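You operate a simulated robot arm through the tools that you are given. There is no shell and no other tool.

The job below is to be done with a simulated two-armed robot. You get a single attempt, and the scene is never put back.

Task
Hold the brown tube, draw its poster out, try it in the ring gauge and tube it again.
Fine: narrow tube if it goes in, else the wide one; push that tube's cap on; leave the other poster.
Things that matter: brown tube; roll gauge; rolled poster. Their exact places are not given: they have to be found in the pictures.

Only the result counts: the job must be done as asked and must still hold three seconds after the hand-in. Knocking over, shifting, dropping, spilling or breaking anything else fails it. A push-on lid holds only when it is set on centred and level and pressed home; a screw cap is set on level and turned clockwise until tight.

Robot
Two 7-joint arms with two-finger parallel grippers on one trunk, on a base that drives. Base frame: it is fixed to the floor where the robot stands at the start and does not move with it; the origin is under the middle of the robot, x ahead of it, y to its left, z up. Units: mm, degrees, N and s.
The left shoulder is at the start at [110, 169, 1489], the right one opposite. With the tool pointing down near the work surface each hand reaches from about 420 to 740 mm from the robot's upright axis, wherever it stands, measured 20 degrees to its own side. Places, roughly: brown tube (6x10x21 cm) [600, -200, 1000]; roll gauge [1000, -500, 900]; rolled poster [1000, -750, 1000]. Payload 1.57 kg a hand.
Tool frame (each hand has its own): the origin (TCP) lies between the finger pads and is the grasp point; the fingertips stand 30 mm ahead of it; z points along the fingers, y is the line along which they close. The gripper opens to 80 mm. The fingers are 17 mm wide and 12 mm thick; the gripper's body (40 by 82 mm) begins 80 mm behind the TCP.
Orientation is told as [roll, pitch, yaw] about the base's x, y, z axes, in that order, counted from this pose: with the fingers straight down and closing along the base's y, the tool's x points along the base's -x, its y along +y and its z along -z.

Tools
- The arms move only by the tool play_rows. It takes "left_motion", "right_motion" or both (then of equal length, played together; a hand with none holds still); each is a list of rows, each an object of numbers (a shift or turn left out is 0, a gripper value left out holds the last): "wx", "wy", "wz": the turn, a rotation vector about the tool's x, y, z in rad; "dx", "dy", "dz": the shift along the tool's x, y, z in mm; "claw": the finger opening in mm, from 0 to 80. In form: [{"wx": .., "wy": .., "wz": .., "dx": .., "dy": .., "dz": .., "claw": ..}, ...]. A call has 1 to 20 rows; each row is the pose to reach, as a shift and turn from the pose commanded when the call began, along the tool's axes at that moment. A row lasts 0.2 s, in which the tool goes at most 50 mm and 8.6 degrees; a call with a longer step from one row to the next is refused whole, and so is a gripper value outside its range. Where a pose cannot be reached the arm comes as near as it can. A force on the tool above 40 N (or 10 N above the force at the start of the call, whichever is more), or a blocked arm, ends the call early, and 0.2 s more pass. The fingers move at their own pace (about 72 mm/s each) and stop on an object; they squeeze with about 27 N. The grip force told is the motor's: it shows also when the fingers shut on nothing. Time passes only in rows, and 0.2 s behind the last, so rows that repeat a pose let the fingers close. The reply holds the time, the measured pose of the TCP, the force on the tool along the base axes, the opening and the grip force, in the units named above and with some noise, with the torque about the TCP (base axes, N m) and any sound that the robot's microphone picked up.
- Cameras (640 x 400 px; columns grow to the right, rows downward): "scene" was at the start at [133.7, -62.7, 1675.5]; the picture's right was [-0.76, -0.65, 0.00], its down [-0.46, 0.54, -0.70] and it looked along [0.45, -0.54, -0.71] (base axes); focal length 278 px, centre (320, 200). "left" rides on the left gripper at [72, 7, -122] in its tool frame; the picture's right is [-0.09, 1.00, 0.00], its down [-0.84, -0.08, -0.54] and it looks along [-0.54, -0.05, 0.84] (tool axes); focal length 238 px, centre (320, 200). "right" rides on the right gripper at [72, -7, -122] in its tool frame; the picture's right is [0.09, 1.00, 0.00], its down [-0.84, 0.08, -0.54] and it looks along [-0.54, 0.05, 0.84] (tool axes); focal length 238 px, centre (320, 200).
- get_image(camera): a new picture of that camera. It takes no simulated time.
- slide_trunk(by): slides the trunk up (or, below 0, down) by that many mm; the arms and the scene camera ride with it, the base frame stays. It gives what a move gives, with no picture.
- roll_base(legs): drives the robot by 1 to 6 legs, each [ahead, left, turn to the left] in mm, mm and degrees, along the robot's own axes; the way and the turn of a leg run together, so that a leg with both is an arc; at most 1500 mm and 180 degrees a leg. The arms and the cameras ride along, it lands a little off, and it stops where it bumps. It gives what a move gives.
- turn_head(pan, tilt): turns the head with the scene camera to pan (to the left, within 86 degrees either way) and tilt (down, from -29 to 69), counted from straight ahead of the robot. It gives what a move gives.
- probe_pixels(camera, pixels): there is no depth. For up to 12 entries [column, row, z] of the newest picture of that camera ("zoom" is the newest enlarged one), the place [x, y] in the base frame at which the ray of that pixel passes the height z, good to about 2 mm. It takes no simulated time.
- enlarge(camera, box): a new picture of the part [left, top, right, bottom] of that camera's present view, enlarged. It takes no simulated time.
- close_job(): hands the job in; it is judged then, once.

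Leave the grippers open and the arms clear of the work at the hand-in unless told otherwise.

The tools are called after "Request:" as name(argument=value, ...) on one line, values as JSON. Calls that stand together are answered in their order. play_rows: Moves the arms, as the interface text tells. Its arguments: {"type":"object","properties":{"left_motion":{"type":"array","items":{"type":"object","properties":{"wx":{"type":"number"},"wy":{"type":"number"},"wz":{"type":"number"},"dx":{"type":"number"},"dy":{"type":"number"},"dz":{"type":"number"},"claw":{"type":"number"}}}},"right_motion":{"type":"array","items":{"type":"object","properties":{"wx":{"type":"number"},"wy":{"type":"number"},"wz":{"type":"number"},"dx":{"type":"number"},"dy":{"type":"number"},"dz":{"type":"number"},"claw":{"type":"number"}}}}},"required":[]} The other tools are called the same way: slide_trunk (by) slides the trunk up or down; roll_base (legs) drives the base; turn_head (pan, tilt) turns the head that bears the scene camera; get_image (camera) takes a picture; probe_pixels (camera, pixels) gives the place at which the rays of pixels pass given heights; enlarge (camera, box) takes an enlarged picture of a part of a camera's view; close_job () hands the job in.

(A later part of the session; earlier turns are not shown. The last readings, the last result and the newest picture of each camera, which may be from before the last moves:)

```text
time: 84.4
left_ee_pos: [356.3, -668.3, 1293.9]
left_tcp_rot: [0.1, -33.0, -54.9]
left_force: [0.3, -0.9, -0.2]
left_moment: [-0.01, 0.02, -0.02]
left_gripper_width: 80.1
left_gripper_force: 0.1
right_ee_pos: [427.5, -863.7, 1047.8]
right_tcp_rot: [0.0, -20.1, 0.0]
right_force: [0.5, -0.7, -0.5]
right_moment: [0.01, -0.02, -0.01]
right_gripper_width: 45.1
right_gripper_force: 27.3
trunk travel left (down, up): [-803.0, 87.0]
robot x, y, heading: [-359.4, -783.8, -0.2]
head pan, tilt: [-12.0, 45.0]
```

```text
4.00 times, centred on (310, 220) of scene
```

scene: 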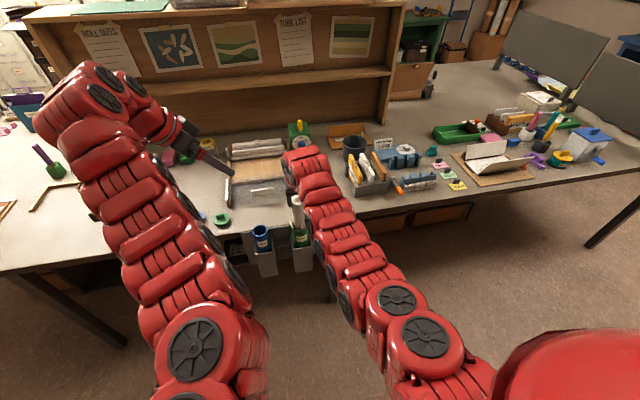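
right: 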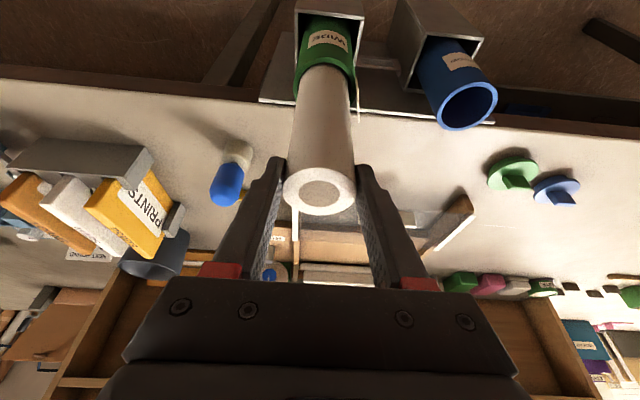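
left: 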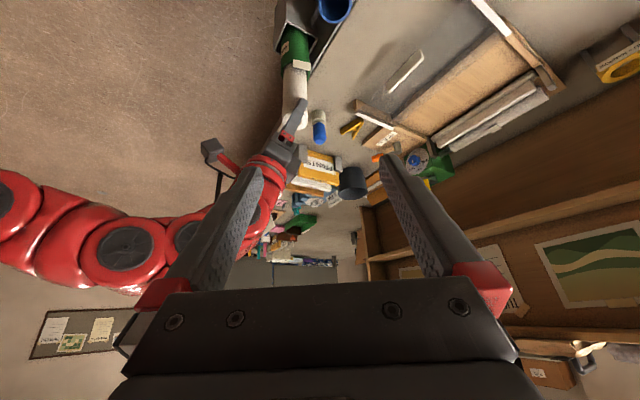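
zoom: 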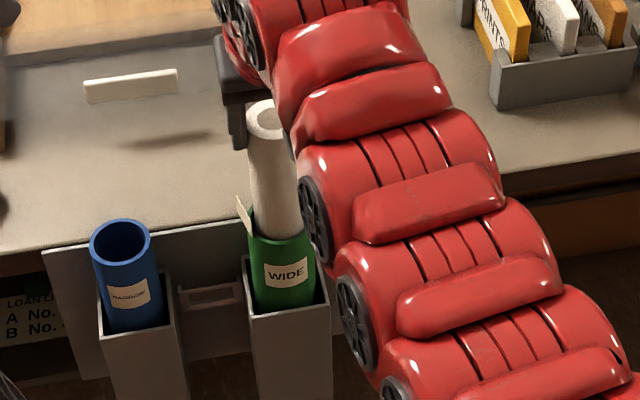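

The glue stick is well clear. I lower the remaining ~88 mm until the fingertips are just above the rim.

Request:
play_rows(right_motion=[{"dx": 4.1, "dz": 11.3}, {"dx": 8.2, "dz": 22.6}, {"dx": 12.3, "dz": 33.8}, {"dx": 16.4, "dz": 45.1}, {"dx": 20.5, "dz": 56.4}, {"dx": 24.6, "dz": 67.7}, {"dx": 28, "dz": 77}, {"dx": 30, "dz": 82.5}, {"dx": 30, "dz": 82.5}])

Request:
get_image(camera="right")

Request:
enlarge(camera="scene", box=[260, 170, 360, 270])

Request:
enlarge(camera="left", box=[240, 0, 360, 140])

```text
time: 86.4
left_ee_pos: [354.8, -668.5, 1292.7]
left_tcp_rot: [0.0, -33.0, -54.9]
left_force: [0.0, 0.5, 0.3]
left_moment: [0.02, -0.01, 0.01]
left_gripper_width: 80.0
left_gripper_force: 0.0
right_ee_pos: [426.1, -863.1, 960.9]
right_tcp_rot: [0.1, -20.0, 0.0]
right_force: [0.1, 0.1, -0.8]
right_moment: [-0.03, 0.01, -0.04]
right_gripper_width: 44.8
right_gripper_force: 26.5
trunk travel left (down, up): [-803.0, 87.0]
robot x, y, heading: [-356.6, -781.7, -0.1]
head pan, tilt: [-12.0, 45.0]
```

```text
taken
```

right: 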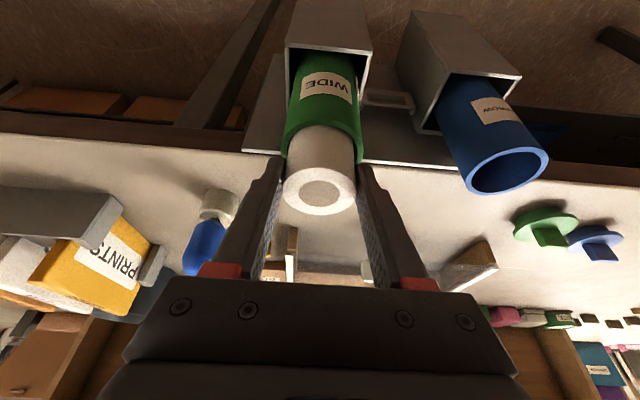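

```text
4.00 times, centred on (310, 220) of scene
```

zoom: 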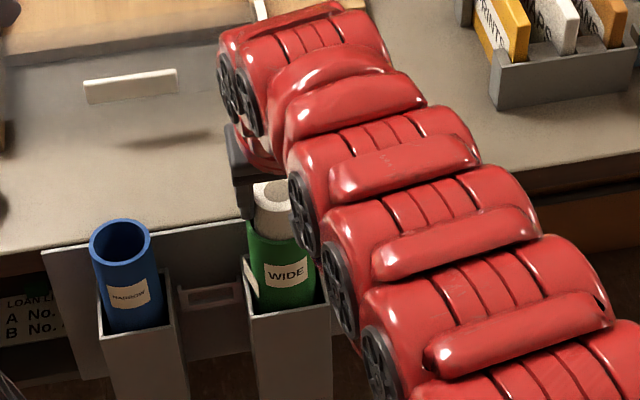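

```text
2.86 times, centred on (300, 70) of left
```

zoom: 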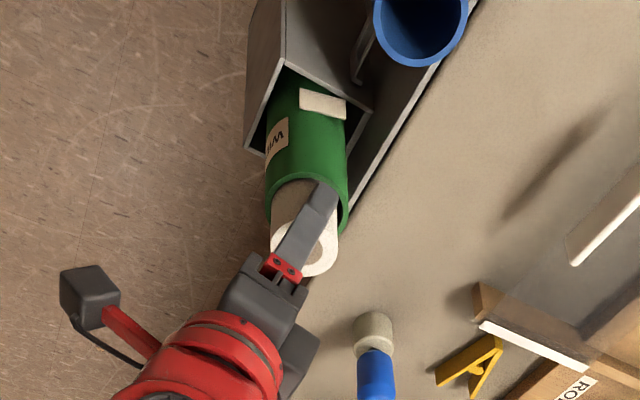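

About 40 mm of the roll still stands out, fingertips just above the rim. I open the right gripper and let it settle.

Request:
play_rows(right_motion=[{"claw": 52}, {"claw": 60}, {"claw": 65}, {"claw": 65}, {"claw": 65}])

Request:
get_image(camera="right")

Request:
enlarge(camera="left", box=[240, 0, 360, 140])

```text
time: 87.6
left_ee_pos: [355.7, -669.0, 1292.5]
left_tcp_rot: [0.1, -32.9, -54.8]
left_force: [-0.2, -0.2, -0.3]
left_moment: [0.0, 0.01, -0.02]
left_gripper_width: 80.1
left_gripper_force: 0.0
right_ee_pos: [426.1, -865.5, 960.1]
right_tcp_rot: [-0.1, -20.0, -0.1]
right_force: [-0.6, 0.5, 1.0]
right_moment: [-0.02, 0.01, 0.02]
right_gripper_width: 65.1
right_gripper_force: 0.1
trunk travel left (down, up): [-803.0, 87.0]
robot x, y, heading: [-359.3, -783.2, -0.3]
head pan, tilt: [-12.0, 45.0]
```

```text
taken
```

right: 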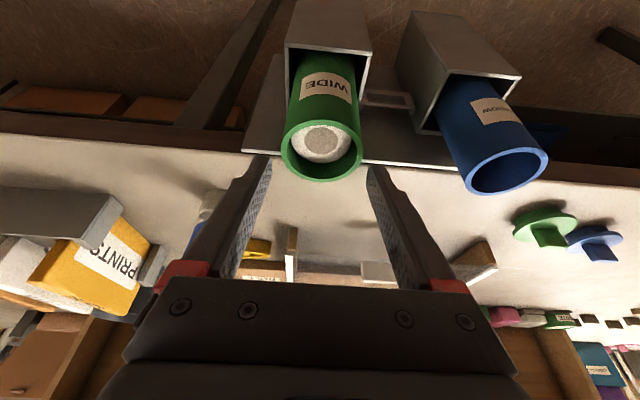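

```text
2.86 times, centred on (300, 70) of left
```

zoom: 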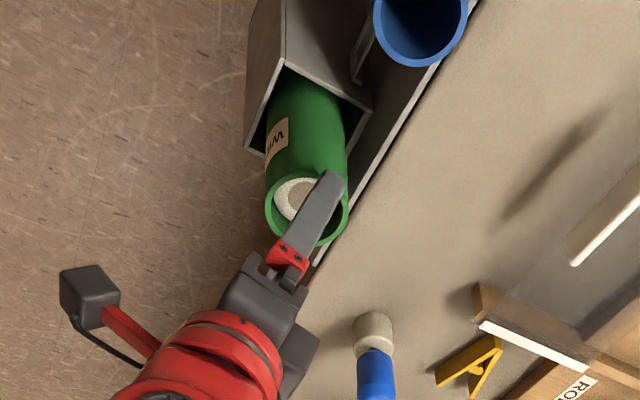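

The roll has dropped fully into the green tube, its end below the rim. I open wide, lift the right hand straight up, and look into the tube.

Request:
play_rows(right_motion=[{"dx": -3.4, "dz": -9.4, "claw": 70}, {"dx": -8.6, "dz": -23.5, "claw": 75}, {"dx": -15.4, "dz": -42.3, "claw": 80}, {"dx": -25.7, "dz": -70.5}, {"dx": -36, "dz": -98.7}, {"dx": -46, "dz": -127}, {"dx": -56, "dz": -155}, {"dx": -61.6, "dz": -169}, {"dx": -61.6, "dz": -169}])

Request:
get_image(camera="right")

Request:
enlarge(camera="scene", box=[260, 190, 360, 270])

Request:
enlarge(camera="left", box=[240, 0, 360, 140])

```text
time: 89.6
left_ee_pos: [355.3, -669.1, 1292.7]
left_tcp_rot: [0.1, -32.8, -55.0]
left_force: [-0.2, -0.2, 0.7]
left_moment: [0.0, 0.04, -0.01]
left_gripper_width: 80.0
left_gripper_force: 0.2
right_ee_pos: [427.2, -865.9, 1138.9]
right_tcp_rot: [0.1, -20.0, 0.0]
right_force: [0.2, 0.2, -1.2]
right_moment: [0.03, 0.02, -0.01]
right_gripper_width: 80.1
right_gripper_force: 0.0
trunk travel left (down, up): [-803.0, 87.0]
robot x, y, heading: [-360.9, -782.8, -0.1]
head pan, tilt: [-12.0, 45.0]
```

```text
taken
```

right: 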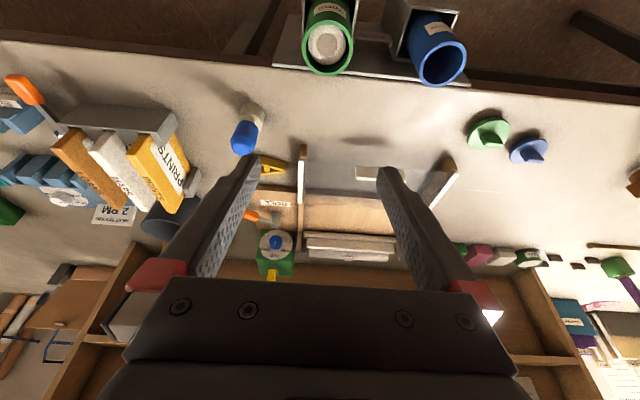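

```text
5.00 times, centred on (310, 230) of scene
```

zoom: 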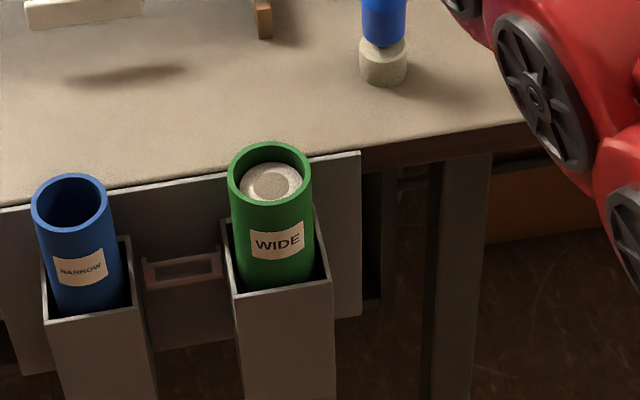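

```text
2.86 times, centred on (300, 70) of left
```

zoom: 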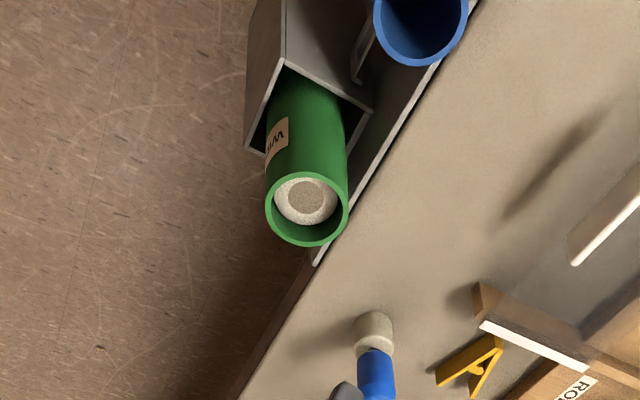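

The poster rests well inside the wide tube. Now I pull the right hand back and turn it straight down for handling the green cap.

Request:
play_rows(right_motion=[{"dx": 19, "dy": -8, "dz": -7}, {"dx": 38, "dy": -16, "dz": -14}, {"dx": 57, "dy": -24, "dz": -21, "wy": 0.07}, {"dx": 76, "dy": -32, "dz": -28, "wy": 0.14}, {"dx": 95, "dy": -40, "dz": -35, "wy": 0.21}, {"dx": 114.7, "dy": -47, "dz": -41.7, "wy": 0.28}, {"dx": 114.7, "dy": -47, "dz": -41.7, "wy": 0.349}, {"dx": 114.7, "dy": -47, "dz": -41.7, "wy": 0.349}])

```text
time: 91.4
left_ee_pos: [355.2, -669.2, 1292.1]
left_tcp_rot: [0.1, -32.9, -55.0]
left_force: [0.7, 1.0, 0.2]
left_moment: [0.02, -0.04, 0.02]
left_gripper_width: 79.9
left_gripper_force: 0.1
right_ee_pos: [303.8, -913.2, 1140.3]
right_tcp_rot: [0.0, 0.0, 0.0]
right_force: [0.5, -0.5, -0.4]
right_moment: [0.04, -0.01, 0.01]
right_gripper_width: 79.8
right_gripper_force: 0.0
trunk travel left (down, up): [-803.0, 87.0]
robot x, y, heading: [-359.3, -783.0, -0.1]
head pan, tilt: [-12.0, 45.0]
```

I drive to bring the right hand over the caps (green cap near (540, -584)).

Request:
roll_base(legs=[[0, 329, 0], [180, 0, 0]])

Request:
get_image(camera="right")

Request:
get_image(camera="scene")

```text
time: 94.7
left_ee_pos: [531.9, -337.2, 1294.2]
left_tcp_rot: [0.2, -33.0, -55.0]
left_force: [0.2, 0.0, 0.5]
left_moment: [-0.04, 0.0, -0.02]
left_gripper_width: 80.2
left_gripper_force: 0.1
right_ee_pos: [481.8, -580.3, 1140.7]
right_tcp_rot: [-0.1, -0.1, -0.1]
right_force: [0.6, -0.8, 0.5]
right_moment: [-0.02, -0.04, 0.01]
right_gripper_width: 80.0
right_gripper_force: 0.1
trunk travel left (down, up): [-803.0, 87.0]
robot x, y, heading: [-179.3, -448.5, -0.4]
head pan, tilt: [-12.0, 45.0]
```

```text
taken
```

right: 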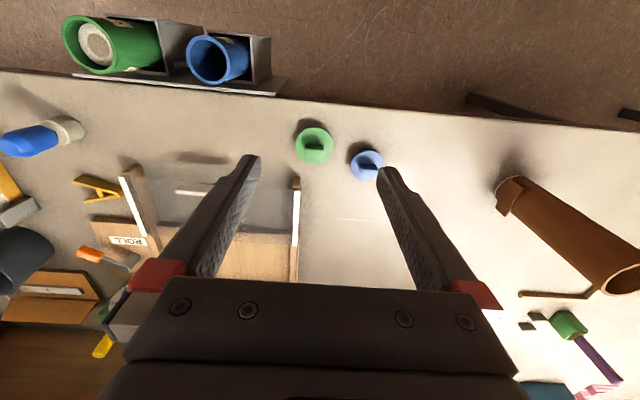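

```text
taken
```

scene: 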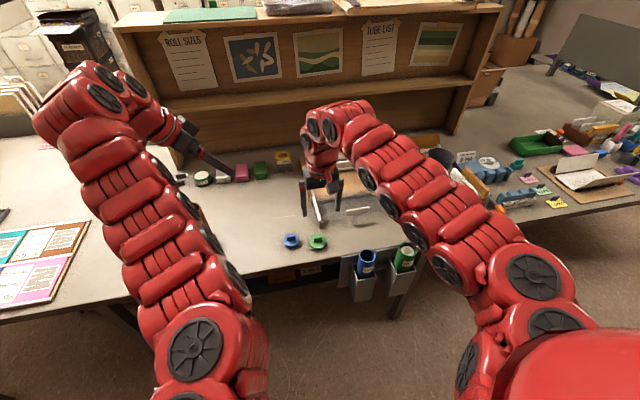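

Green cap at right (314, 145) and scene (318, 241). I enlarge and probe it.

Request:
enlarge(camera="right", box=[284, 115, 344, 165])

Request:
enlarge(camera="scene", box=[298, 225, 338, 255])

Request:
probe_pixels(camera="right", pixels=[[314, 145, 880], [314, 145, 890], [314, 145, 900], [314, 145, 910]])

Request:
probe_pixels(camera="scene", pixels=[[318, 242, 880], [318, 242, 890], [318, 242, 900], [318, 242, 910]])

```text
8.00 times, centred on (314, 140) of right
```

zoom: 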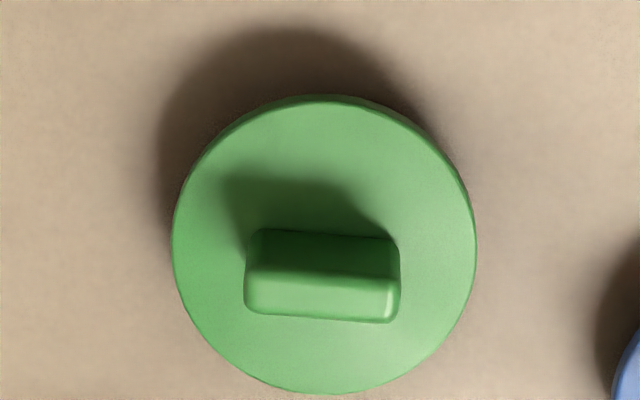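

```text
13.33 times, centred on (318, 240) of scene
```

zoom: 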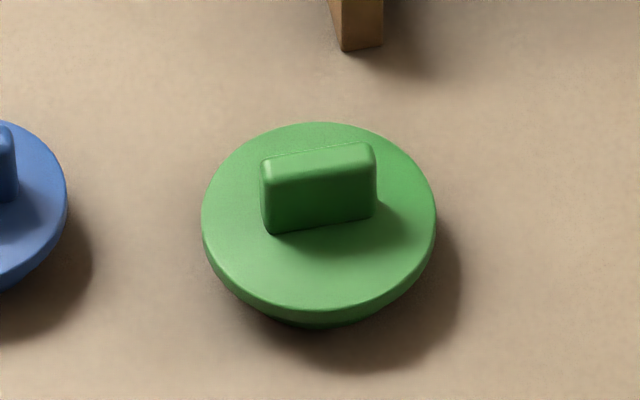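

```text
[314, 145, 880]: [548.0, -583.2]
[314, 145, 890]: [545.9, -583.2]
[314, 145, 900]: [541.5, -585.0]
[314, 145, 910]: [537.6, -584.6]
```

```text
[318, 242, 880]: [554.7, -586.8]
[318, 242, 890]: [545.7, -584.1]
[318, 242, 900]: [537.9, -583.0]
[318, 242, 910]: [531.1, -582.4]
```

The cap: disc top at z≈893, centre about (546, -583.5), tab ~30 mm along y and ~20 mm tall. I drive 70 mm forward so the tool-down hand reaches it comfortably.

Request:
roll_base(legs=[[65, 0, 0.3]])

Request:
play_rows(right_motion=[{"dz": 0}, {"dz": 0}])

Request:
get_image(camera="right")

Request:
get_image(camera="scene")

```text
time: 95.7
left_ee_pos: [591.1, -332.9, 1295.1]
left_tcp_rot: [0.3, -33.0, -54.8]
left_force: [-0.9, -0.5, -0.4]
left_moment: [-0.01, -0.01, 0.01]
left_gripper_width: 80.3
left_gripper_force: 0.1
right_ee_pos: [542.5, -578.0, 1141.2]
right_tcp_rot: [0.1, -0.3, 0.3]
right_force: [-1.0, -0.3, -0.3]
right_moment: [-0.02, -0.04, 0.0]
right_gripper_width: 80.1
right_gripper_force: 0.1
trunk travel left (down, up): [-803.0, 87.0]
robot x, y, heading: [-117.3, -451.1, -0.1]
head pan, tilt: [-12.0, 45.0]
```

```text
time: 96.3
left_ee_pos: [593.3, -333.6, 1294.2]
left_tcp_rot: [0.1, -33.0, -54.8]
left_force: [-0.2, -0.1, -0.3]
left_moment: [0.03, 0.01, -0.01]
left_gripper_width: 80.1
left_gripper_force: 0.1
right_ee_pos: [544.5, -576.8, 1140.6]
right_tcp_rot: [0.0, 0.0, 0.2]
right_force: [-0.9, 0.6, 0.3]
right_moment: [0.01, 0.01, 0.0]
right_gripper_width: 79.9
right_gripper_force: 0.1
trunk travel left (down, up): [-803.0, 87.0]
robot x, y, heading: [-119.2, -448.9, 0.0]
head pan, tilt: [-12.0, 45.0]
```

```text
taken
```

right: 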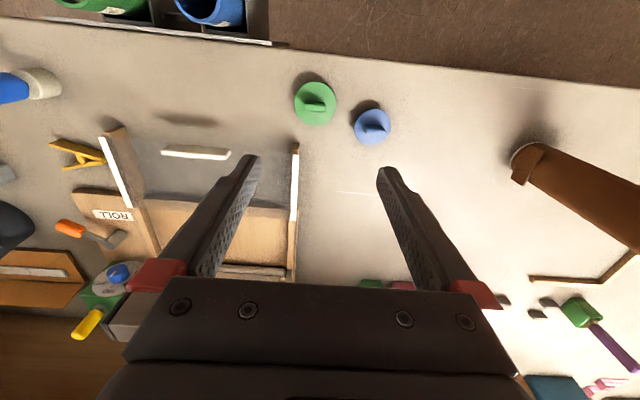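

```text
taken
```

scene: 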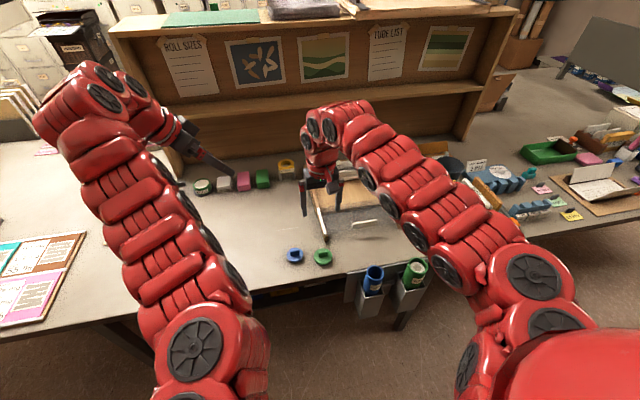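

I descend to z≈980 over the cap with the fingers part-closed to 55 mm, then recheck.

Request:
play_rows(right_motion=[{"dx": -1.5, "dy": -6.5, "dz": 20, "claw": 55}, {"dx": -1.5, "dy": -6.5, "dz": 45}, {"dx": -1.5, "dy": -6.5, "dz": 75}, {"dx": -1.5, "dy": -6.5, "dz": 105}, {"dx": -1.5, "dy": -6.5, "dz": 135}, {"dx": -1.5, "dy": -6.5, "dz": 160}, {"dx": -1.5, "dy": -6.5, "dz": 160}])

Request:
get_image(camera="right")

Request:
enlarge(camera="scene", box=[290, 190, 370, 280])

```text
time: 97.9
left_ee_pos: [595.2, -334.0, 1293.0]
left_tcp_rot: [0.1, -32.8, -54.8]
left_force: [-0.4, 0.0, 0.2]
left_moment: [-0.03, 0.03, 0.02]
left_gripper_width: 79.9
left_gripper_force: 0.1
right_ee_pos: [547.5, -584.1, 980.2]
right_tcp_rot: [0.0, 0.0, 0.2]
right_force: [0.6, 0.6, 0.2]
right_moment: [-0.02, -0.01, -0.01]
right_gripper_width: 55.0
right_gripper_force: 0.0
trunk travel left (down, up): [-803.0, 87.0]
robot x, y, heading: [-121.2, -452.2, -0.1]
head pan, tilt: [-12.0, 45.0]
```

```text
taken
```

right: 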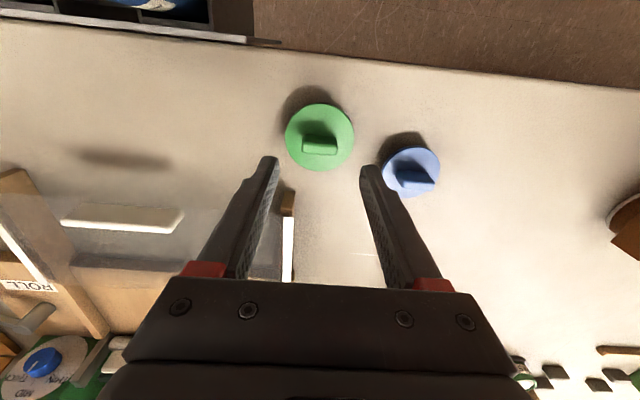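

```text
4.44 times, centred on (330, 235) of scene
```

zoom: 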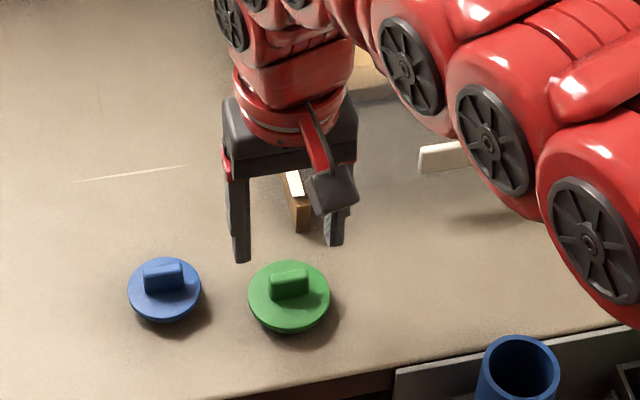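

Request:
enlarge(camera="right", box=[270, 90, 370, 190])

Request:
probe_pixels(camera="right", pixels=[[320, 138, 885], [320, 138, 890], [320, 138, 893], [320, 138, 897], [319, 148, 913], [319, 148, 908]])

```text
4.00 times, centred on (320, 140) of right
```

zoom: 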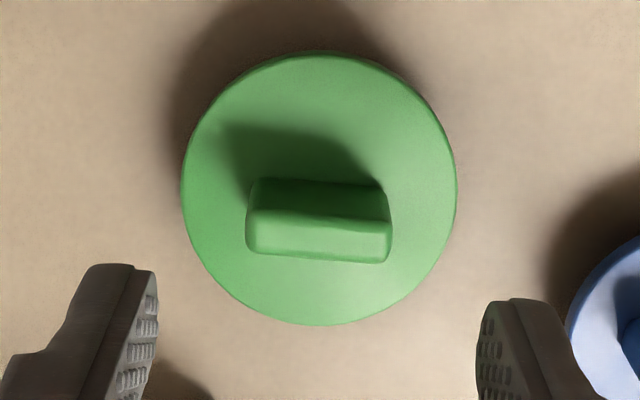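

```text
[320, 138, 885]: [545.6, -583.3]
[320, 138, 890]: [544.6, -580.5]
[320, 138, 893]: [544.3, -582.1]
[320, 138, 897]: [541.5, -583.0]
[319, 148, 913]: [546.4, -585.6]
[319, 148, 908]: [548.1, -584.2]
```

The cap's disc centre is about (543.5, -583), tab around (546, -584). I descend to fingertips just above the disc, watching the force.

Request:
play_rows(right_motion=[{"dx": 1.5, "dy": 0.5, "dz": 15}, {"dx": 1.5, "dy": 0.5, "dz": 30}, {"dx": 1.5, "dy": 0.5, "dz": 42}, {"dx": 1.5, "dy": 0.5, "dz": 48}, {"dx": 1.5, "dy": 0.5, "dz": 52}, {"dx": 1.5, "dy": 0.5, "dz": 52}])

Request:
get_image(camera="right")

Request:
enlarge(camera="scene", box=[290, 210, 360, 270])

```text
time: 99.3
left_ee_pos: [594.9, -333.8, 1293.2]
left_tcp_rot: [0.1, -32.9, -54.7]
left_force: [0.1, -1.4, 0.9]
left_moment: [-0.01, 0.01, -0.01]
left_gripper_width: 80.0
left_gripper_force: 0.0
right_ee_pos: [545.8, -582.3, 927.8]
right_tcp_rot: [-0.1, -0.1, 0.3]
right_force: [0.3, 0.5, 0.0]
right_moment: [-0.03, -0.01, 0.01]
right_gripper_width: 55.2
right_gripper_force: 0.1
trunk travel left (down, up): [-803.0, 87.0]
robot x, y, heading: [-119.5, -452.2, -0.1]
head pan, tilt: [-12.0, 45.0]
```

```text
taken
```

right: 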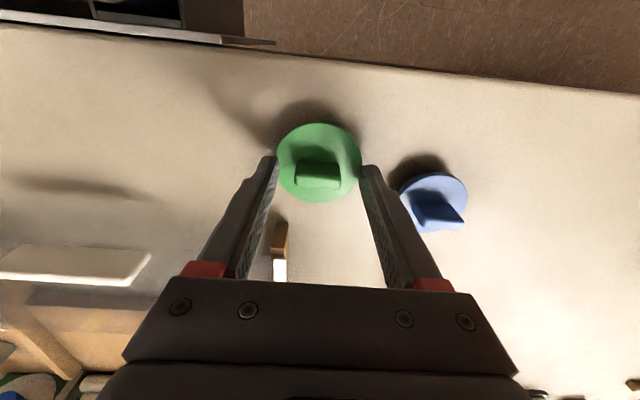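

```text
6.67 times, centred on (325, 240) of scene
```

zoom: 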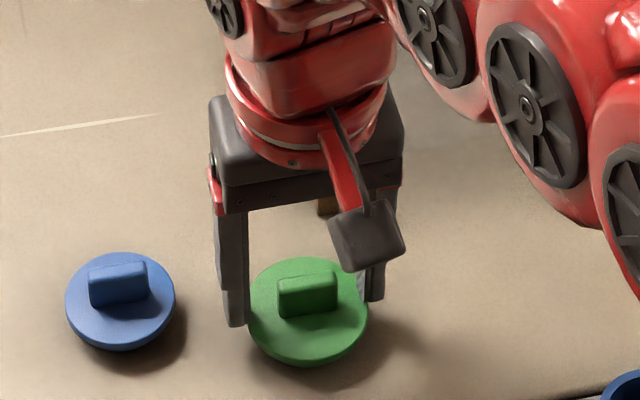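

Request:
enlarge(camera="right", box=[260, 110, 380, 210])

```text
4.00 times, centred on (320, 160) of right
```

zoom: 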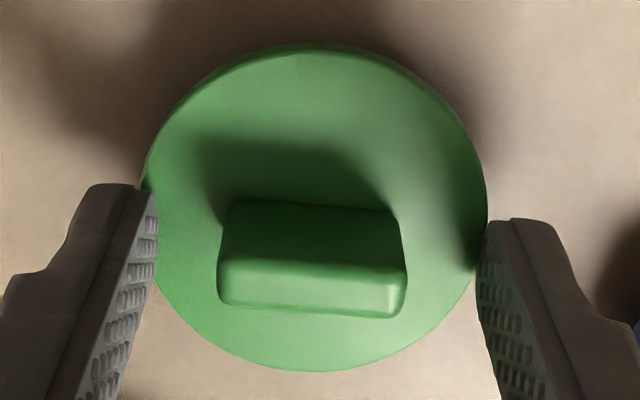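

The tab is about 1 mm ahead and 1.8 mm to -y of the grasp point. I adjust, lower 2 mm and close on the tab.

Request:
play_rows(right_motion=[{"dx": -0.8, "dy": -1.7, "dz": 1}, {"dx": -0.8, "dy": -1.7, "dz": 2.5}, {"dx": -0.8, "dy": -1.7, "dz": 2.5, "claw": 40}, {"dx": -0.8, "dy": -1.7, "dz": 2.5, "claw": 30}, {"dx": -0.8, "dy": -1.7, "dz": 2.5, "claw": 20}, {"dx": -0.8, "dy": -1.7, "dz": 2.5, "claw": 20}, {"dx": -0.8, "dy": -1.7, "dz": 2.5, "claw": 20}])

Request:
enlarge(camera="right", box=[260, 110, 380, 210])

Request:
enlarge(camera="scene", box=[290, 210, 360, 270])

```text
time: 100.9
left_ee_pos: [592.1, -333.4, 1294.2]
left_tcp_rot: [0.1, -33.0, -54.9]
left_force: [0.0, 0.1, -0.7]
left_moment: [-0.01, -0.02, -0.04]
left_gripper_width: 80.1
left_gripper_force: 0.0
right_ee_pos: [546.1, -584.3, 927.1]
right_tcp_rot: [-0.1, -0.2, 0.2]
right_force: [2.9, -0.4, 21.8]
right_moment: [0.0, -0.05, 0.01]
right_gripper_width: 28.8
right_gripper_force: 27.5
trunk travel left (down, up): [-803.0, 87.0]
robot x, y, heading: [-119.4, -454.1, 0.2]
head pan, tilt: [-12.0, 45.0]
```

```text
4.00 times, centred on (320, 160) of right
```

zoom: 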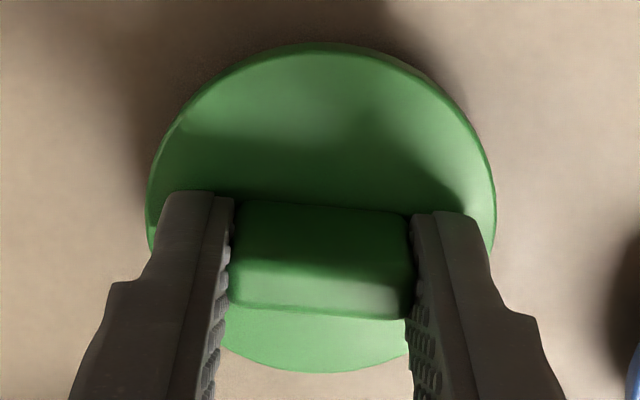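

```text
6.67 times, centred on (325, 240) of scene
```

zoom: 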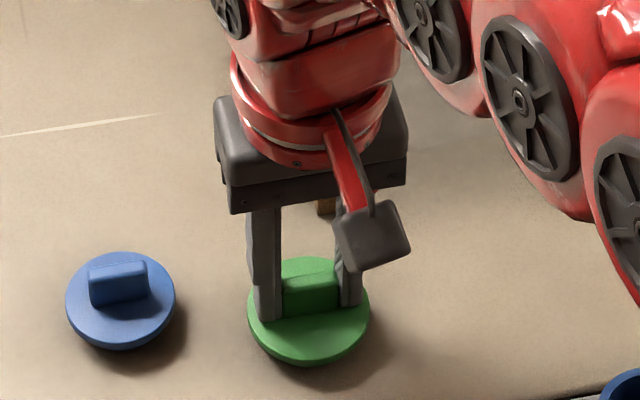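

Fingertips rest on the disc (22 N) and hold the 28.8 mm tab. I lift the cap straight up.

Request:
play_rows(right_motion=[{"dz": -5}, {"dz": -15}, {"dz": -35}, {"dz": -60}, {"dz": -85}, {"dz": -110}, {"dz": -135}, {"dz": -160}, {"dz": -160}])

Request:
get_image(camera="right")

Request:
get_image(camera="scene")

Request:
get_image(camera="left")

```text
time: 102.9
left_ee_pos: [594.5, -333.3, 1291.4]
left_tcp_rot: [0.1, -32.9, -54.8]
left_force: [0.4, 0.3, 0.0]
left_moment: [-0.02, 0.0, -0.01]
left_gripper_width: 79.9
left_gripper_force: 0.1
right_ee_pos: [547.1, -583.3, 1085.3]
right_tcp_rot: [0.0, 0.0, 0.2]
right_force: [0.1, 0.1, -0.4]
right_moment: [0.01, -0.01, 0.0]
right_gripper_width: 28.7
right_gripper_force: 26.9
trunk travel left (down, up): [-803.0, 87.0]
robot x, y, heading: [-118.6, -450.3, 0.2]
head pan, tilt: [-12.0, 45.0]
```

```text
taken
```

right: 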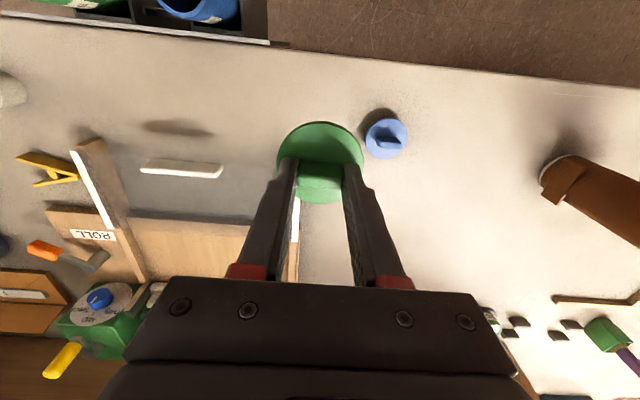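

```text
taken
```

scene: 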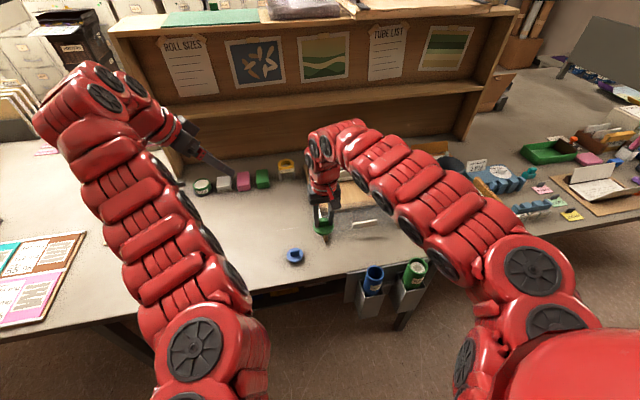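

```text
taken
```

left: 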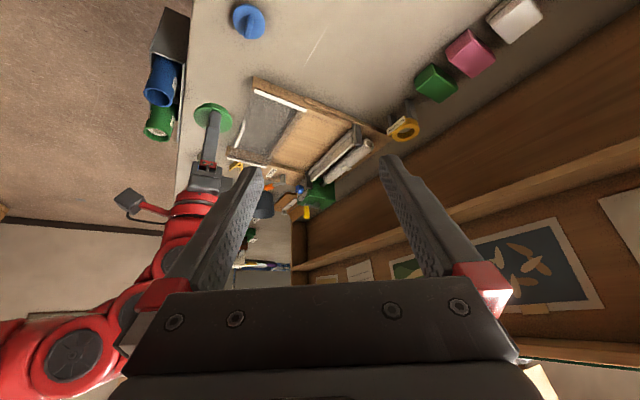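

The cap is held. I drive so that it comes above the green tube, staying high.

Request:
roll_base(legs=[[-113, 0, 0], [0, -281, -0.1]])

Request:
play_rows(right_motion=[{"dz": 0}, {"dz": 0}])

Request:
get_image(camera="right")

Request:
get_image(camera="scene")

Request:
get_image(camera="left")

```text
time: 105.7
left_ee_pos: [484.3, -618.0, 1292.7]
left_tcp_rot: [0.0, -33.0, -54.9]
left_force: [-0.3, 1.2, 0.2]
left_moment: [-0.01, 0.0, -0.01]
left_gripper_width: 79.9
left_gripper_force: 0.1
right_ee_pos: [434.5, -868.5, 1084.9]
right_tcp_rot: [-0.1, 0.0, 0.0]
right_force: [-0.2, 0.8, 0.5]
right_moment: [0.02, 0.01, -0.02]
right_gripper_width: 28.9
right_gripper_force: 26.6
trunk travel left (down, up): [-803.0, 87.0]
robot x, y, heading: [-229.3, -730.2, -0.1]
head pan, tilt: [-12.0, 45.0]
```

```text
time: 106.3
left_ee_pos: [482.5, -619.0, 1293.0]
left_tcp_rot: [0.0, -32.9, -54.9]
left_force: [-0.6, 1.1, -0.6]
left_moment: [0.0, 0.01, 0.05]
left_gripper_width: 80.0
left_gripper_force: 0.2
right_ee_pos: [434.3, -869.6, 1084.9]
right_tcp_rot: [0.0, -0.1, 0.1]
right_force: [1.7, 0.3, 0.1]
right_moment: [0.02, -0.02, 0.0]
right_gripper_width: 28.6
right_gripper_force: 26.7
trunk travel left (down, up): [-803.0, 87.0]
robot x, y, heading: [-229.8, -734.8, -0.1]
head pan, tilt: [-12.0, 45.0]
```

```text
taken
```

right: 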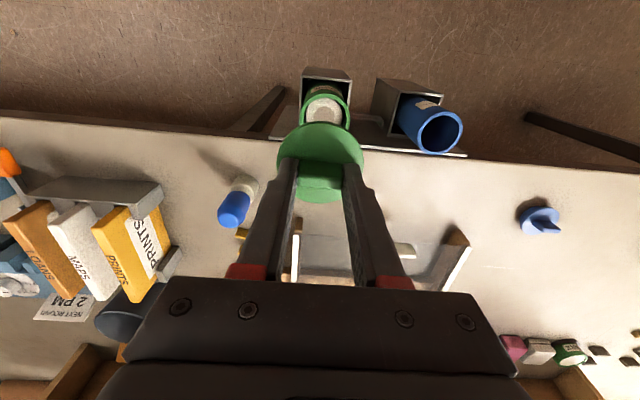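

```text
taken
```

scene: 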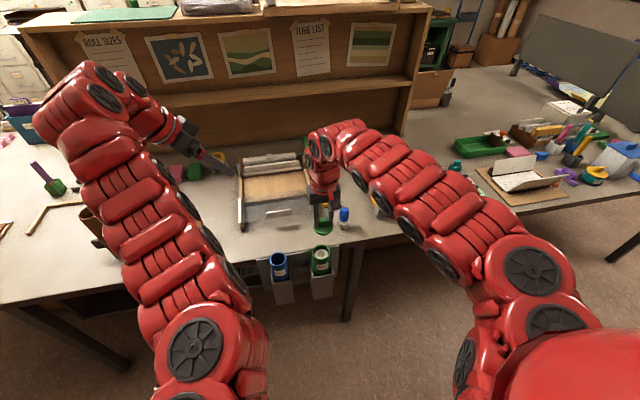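

```text
taken
```

left: 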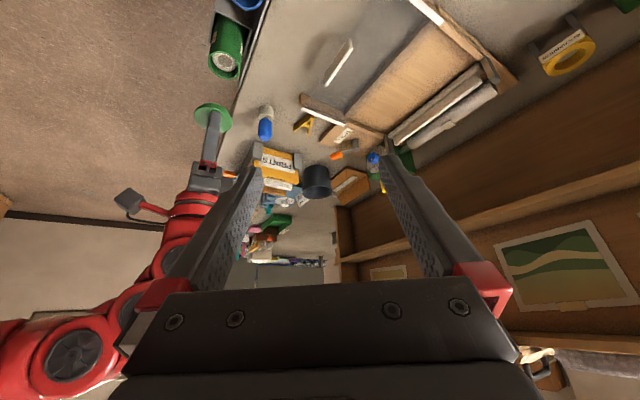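

All three cameras see both the cap and the green mouth. I enlarge each.

Request:
enlarge(camera="left", box=[170, 10, 270, 140])

Request:
enlarge(camera="right", box=[270, 60, 380, 160])

Request:
enlarge(camera="scene", box=[285, 195, 360, 285])

```text
3.08 times, centred on (220, 75) of left
```

zoom: 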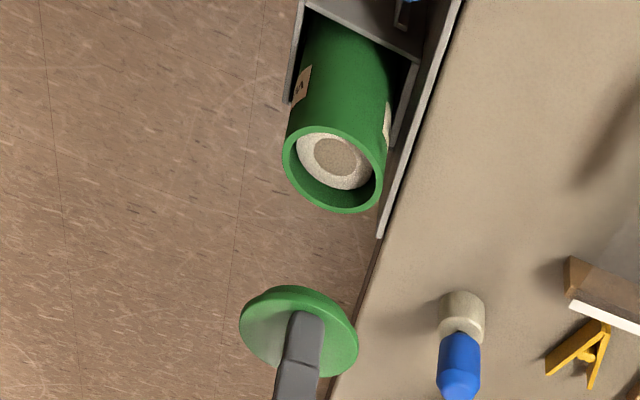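

```text
4.00 times, centred on (325, 110) of right
```

zoom: 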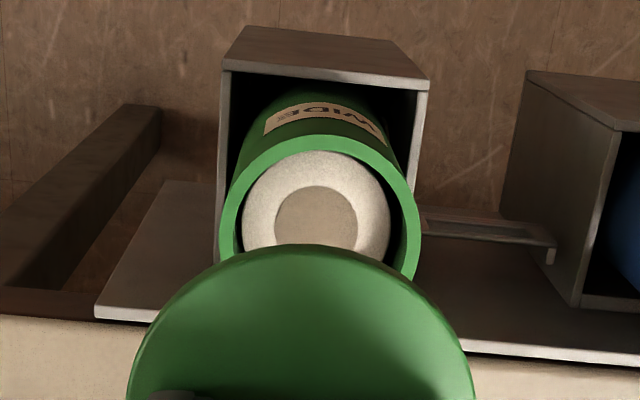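

```text
4.44 times, centred on (322, 240) of scene
```

zoom: 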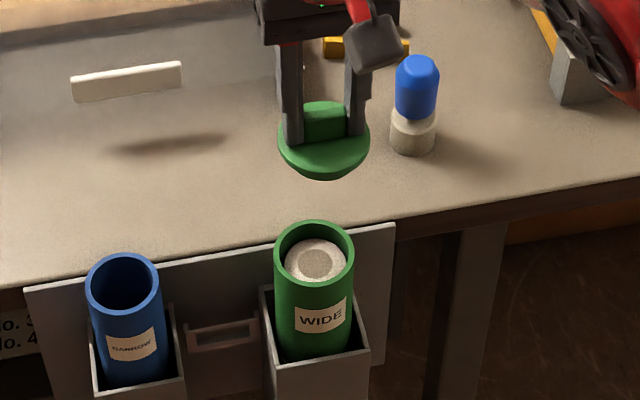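

Request:
probe_pixels(camera="scene", pixels=[[320.54, 251.7, 915], [320.54, 251.7, 918], [320.54, 251.7, 922], [320.54, 251.7, 926]])

Request:
probe_pixels(camera="left", pixels=[[224.9, 65.25, 915], [224.9, 65.25, 918], [224.9, 65.25, 922], [224.9, 65.25, 926]])

Request:
probe_pixels(camera="right", pixels=[[325, 118, 918], [325, 118, 922], [325, 93.5, 918], [299.8, 118, 918], [350.3, 118, 918]])

```text
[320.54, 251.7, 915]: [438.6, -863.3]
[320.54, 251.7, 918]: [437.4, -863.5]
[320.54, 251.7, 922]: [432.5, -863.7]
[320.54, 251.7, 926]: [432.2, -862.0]
```

```text
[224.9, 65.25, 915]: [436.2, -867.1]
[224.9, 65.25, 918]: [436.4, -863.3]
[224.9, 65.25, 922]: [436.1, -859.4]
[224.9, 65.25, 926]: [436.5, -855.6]
```

```text
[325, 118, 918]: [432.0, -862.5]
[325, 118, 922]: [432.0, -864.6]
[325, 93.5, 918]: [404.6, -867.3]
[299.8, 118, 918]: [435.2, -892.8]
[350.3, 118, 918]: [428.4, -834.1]
```

Rim centre: about (435.5, -863.5, 918), outer diameter 58.7. I lower the cap to some 8–10 mm above the rim, aligned over it.

Request:
play_rows(right_motion=[{"dx": -0.6, "dy": 3, "dz": 10}, {"dx": -1.2, "dy": 6.1, "dz": 25}, {"dx": -1.2, "dy": 6.1, "dz": 45}, {"dx": -1.2, "dy": 6.1, "dz": 65}, {"dx": -1.2, "dy": 6.1, "dz": 85}, {"dx": -1.2, "dy": 6.1, "dz": 100}, {"dx": -1.2, "dy": 6.1, "dz": 109}, {"dx": -1.2, "dy": 6.1, "dz": 109}])

Request:
enlarge(camera="left", box=[180, 20, 270, 110])

Request:
enlarge(camera="right", box=[270, 90, 380, 220])

Request:
enlarge(camera="scene", box=[285, 205, 360, 285])

```text
time: 108.1
left_ee_pos: [482.6, -619.0, 1293.4]
left_tcp_rot: [0.1, -32.9, -54.9]
left_force: [-0.1, 0.1, 0.0]
left_moment: [-0.02, 0.04, 0.01]
left_gripper_width: 80.1
left_gripper_force: 0.0
right_ee_pos: [435.0, -862.4, 974.5]
right_tcp_rot: [0.0, 0.0, 0.1]
right_force: [1.2, -0.5, -0.4]
right_moment: [0.01, -0.01, 0.03]
right_gripper_width: 28.7
right_gripper_force: 27.1
trunk travel left (down, up): [-803.0, 87.0]
robot x, y, heading: [-232.1, -734.9, 0.1]
head pan, tilt: [-12.0, 45.0]
```

```text
4.44 times, centred on (225, 65) of left
```

zoom: 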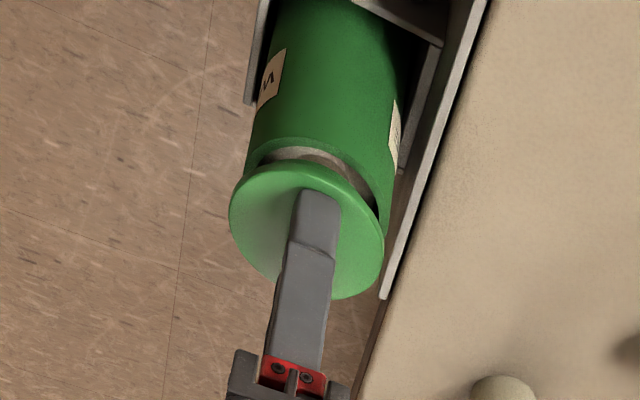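

```text
3.08 times, centred on (325, 155) of right
```

zoom: 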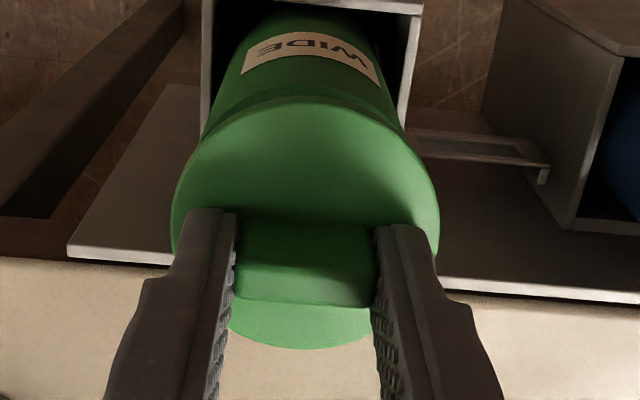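

```text
5.00 times, centred on (322, 245) of scene
```

zoom: 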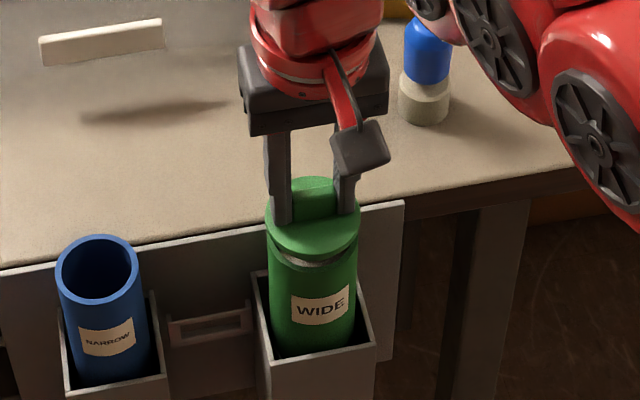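

The alignment looks good in all three views. I lower 6 mm to where the plug should reach the rim and look again.

Request:
play_rows(right_motion=[{"dz": 3}, {"dz": 6}, {"dz": 6}])

Request:
enlarge(camera="left", box=[195, 30, 255, 90])

Request:
enlarge(camera="right", box=[280, 95, 370, 165])

Request:
enlarge(camera="scene", box=[300, 230, 345, 270])

```text
time: 108.9
left_ee_pos: [482.7, -620.6, 1292.8]
left_tcp_rot: [0.1, -32.8, -54.9]
left_force: [0.2, -0.1, 0.3]
left_moment: [-0.01, 0.0, -0.02]
left_gripper_width: 80.3
left_gripper_force: 0.1
right_ee_pos: [434.0, -863.9, 969.4]
right_tcp_rot: [0.1, 0.0, 0.1]
right_force: [0.2, -0.2, -0.4]
right_moment: [-0.02, 0.01, -0.01]
right_gripper_width: 28.5
right_gripper_force: 26.5
trunk travel left (down, up): [-803.0, 87.0]
robot x, y, heading: [-230.1, -733.9, -0.2]
head pan, tilt: [-12.0, 45.0]
```

```text
6.67 times, centred on (225, 60) of left
```

zoom: 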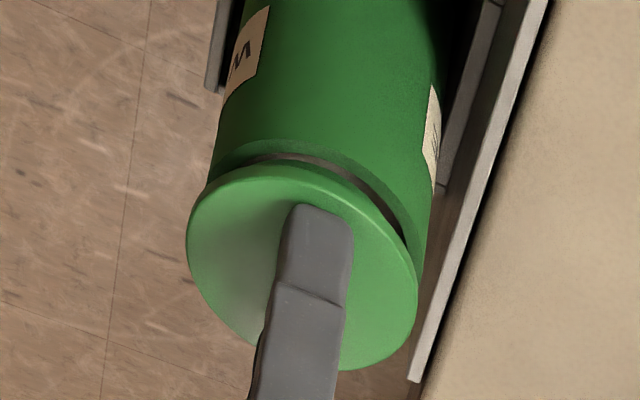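

```text
5.71 times, centred on (325, 130) of right
```

zoom: 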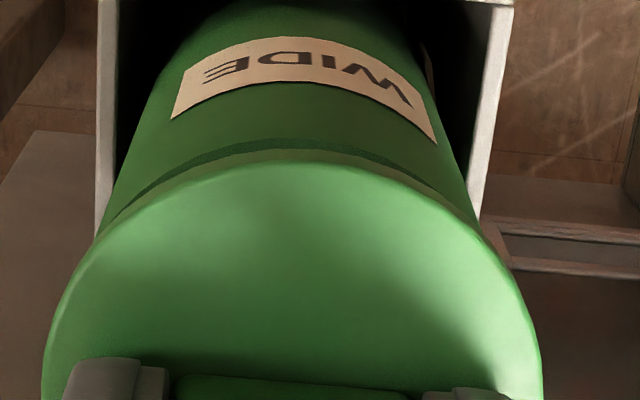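

```text
10.00 times, centred on (322, 250) of scene
```

zoom: 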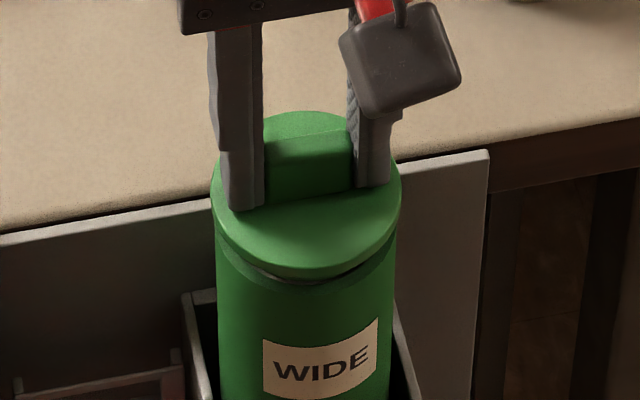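

Lateral alignment is good in all views; the plug is about to meet the rim. I lower in small steps, watching the force.

Request:
play_rows(right_motion=[{"dz": 1}, {"dz": 2}, {"dz": 3}, {"dz": 4}, {"dz": 4}])

Request:
enlarge(camera="scene", box=[300, 230, 345, 270])

Request:
enlarge(camera="left", box=[195, 30, 255, 90])

Request:
enlarge(camera="right", box=[280, 95, 370, 165])

```text
time: 110.1
left_ee_pos: [482.3, -619.4, 1292.0]
left_tcp_rot: [0.1, -32.9, -55.0]
left_force: [0.2, 0.4, 0.0]
left_moment: [0.0, 0.0, -0.01]
left_gripper_width: 79.8
left_gripper_force: 0.0
right_ee_pos: [433.8, -863.3, 965.8]
right_tcp_rot: [0.0, -0.1, 0.0]
right_force: [-0.1, -0.2, -0.8]
right_moment: [0.03, 0.01, -0.01]
right_gripper_width: 28.6
right_gripper_force: 26.7
trunk travel left (down, up): [-803.0, 87.0]
robot x, y, heading: [-232.0, -732.3, -0.3]
head pan, tilt: [-12.0, 45.0]
```

```text
10.00 times, centred on (322, 250) of scene
```

zoom: 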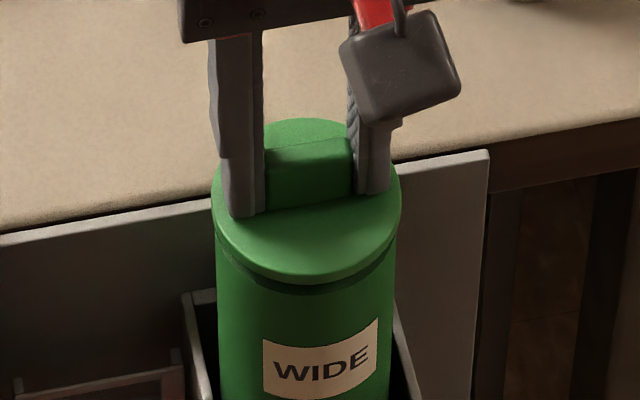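

```text
6.67 times, centred on (225, 60) of left
```

zoom: 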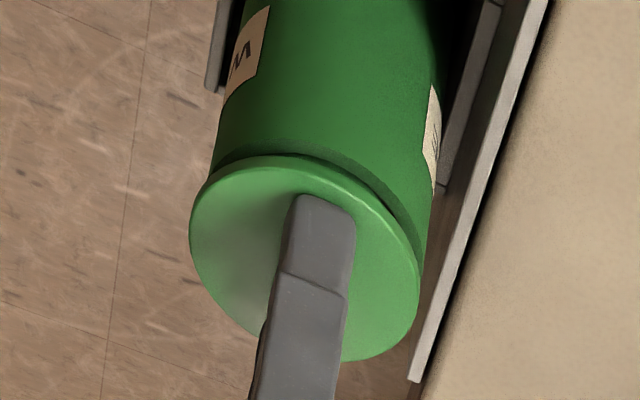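

```text
5.71 times, centred on (325, 130) of right
```

zoom: 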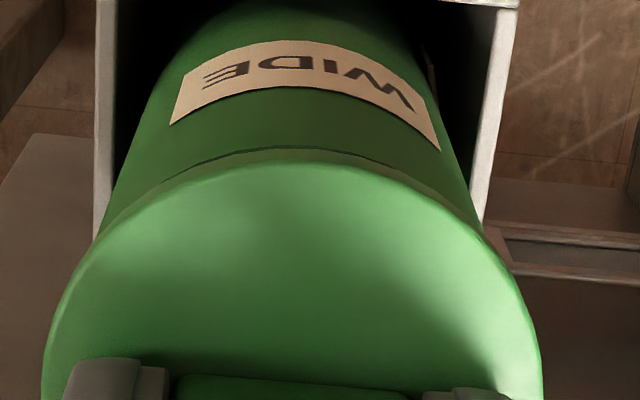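

No resistance yet. I keep lowering in small steps.

Request:
play_rows(right_motion=[{"dz": 1}, {"dz": 2}, {"dz": 3}, {"dz": 4}, {"dz": 4}])

```text
time: 111.3
left_ee_pos: [483.0, -619.8, 1293.2]
left_tcp_rot: [0.1, -32.9, -54.9]
left_force: [0.4, 0.2, -0.2]
left_moment: [-0.03, -0.06, 0.06]
left_gripper_width: 80.1
left_gripper_force: 0.0
right_ee_pos: [435.1, -862.6, 960.6]
right_tcp_rot: [0.0, 0.0, 0.1]
right_force: [-0.3, 1.2, -0.4]
right_moment: [0.02, 0.0, 0.0]
right_gripper_width: 28.7
right_gripper_force: 26.8
trunk travel left (down, up): [-803.0, 87.0]
robot x, y, heading: [-229.6, -730.7, -0.3]
head pan, tilt: [-12.0, 45.0]
```

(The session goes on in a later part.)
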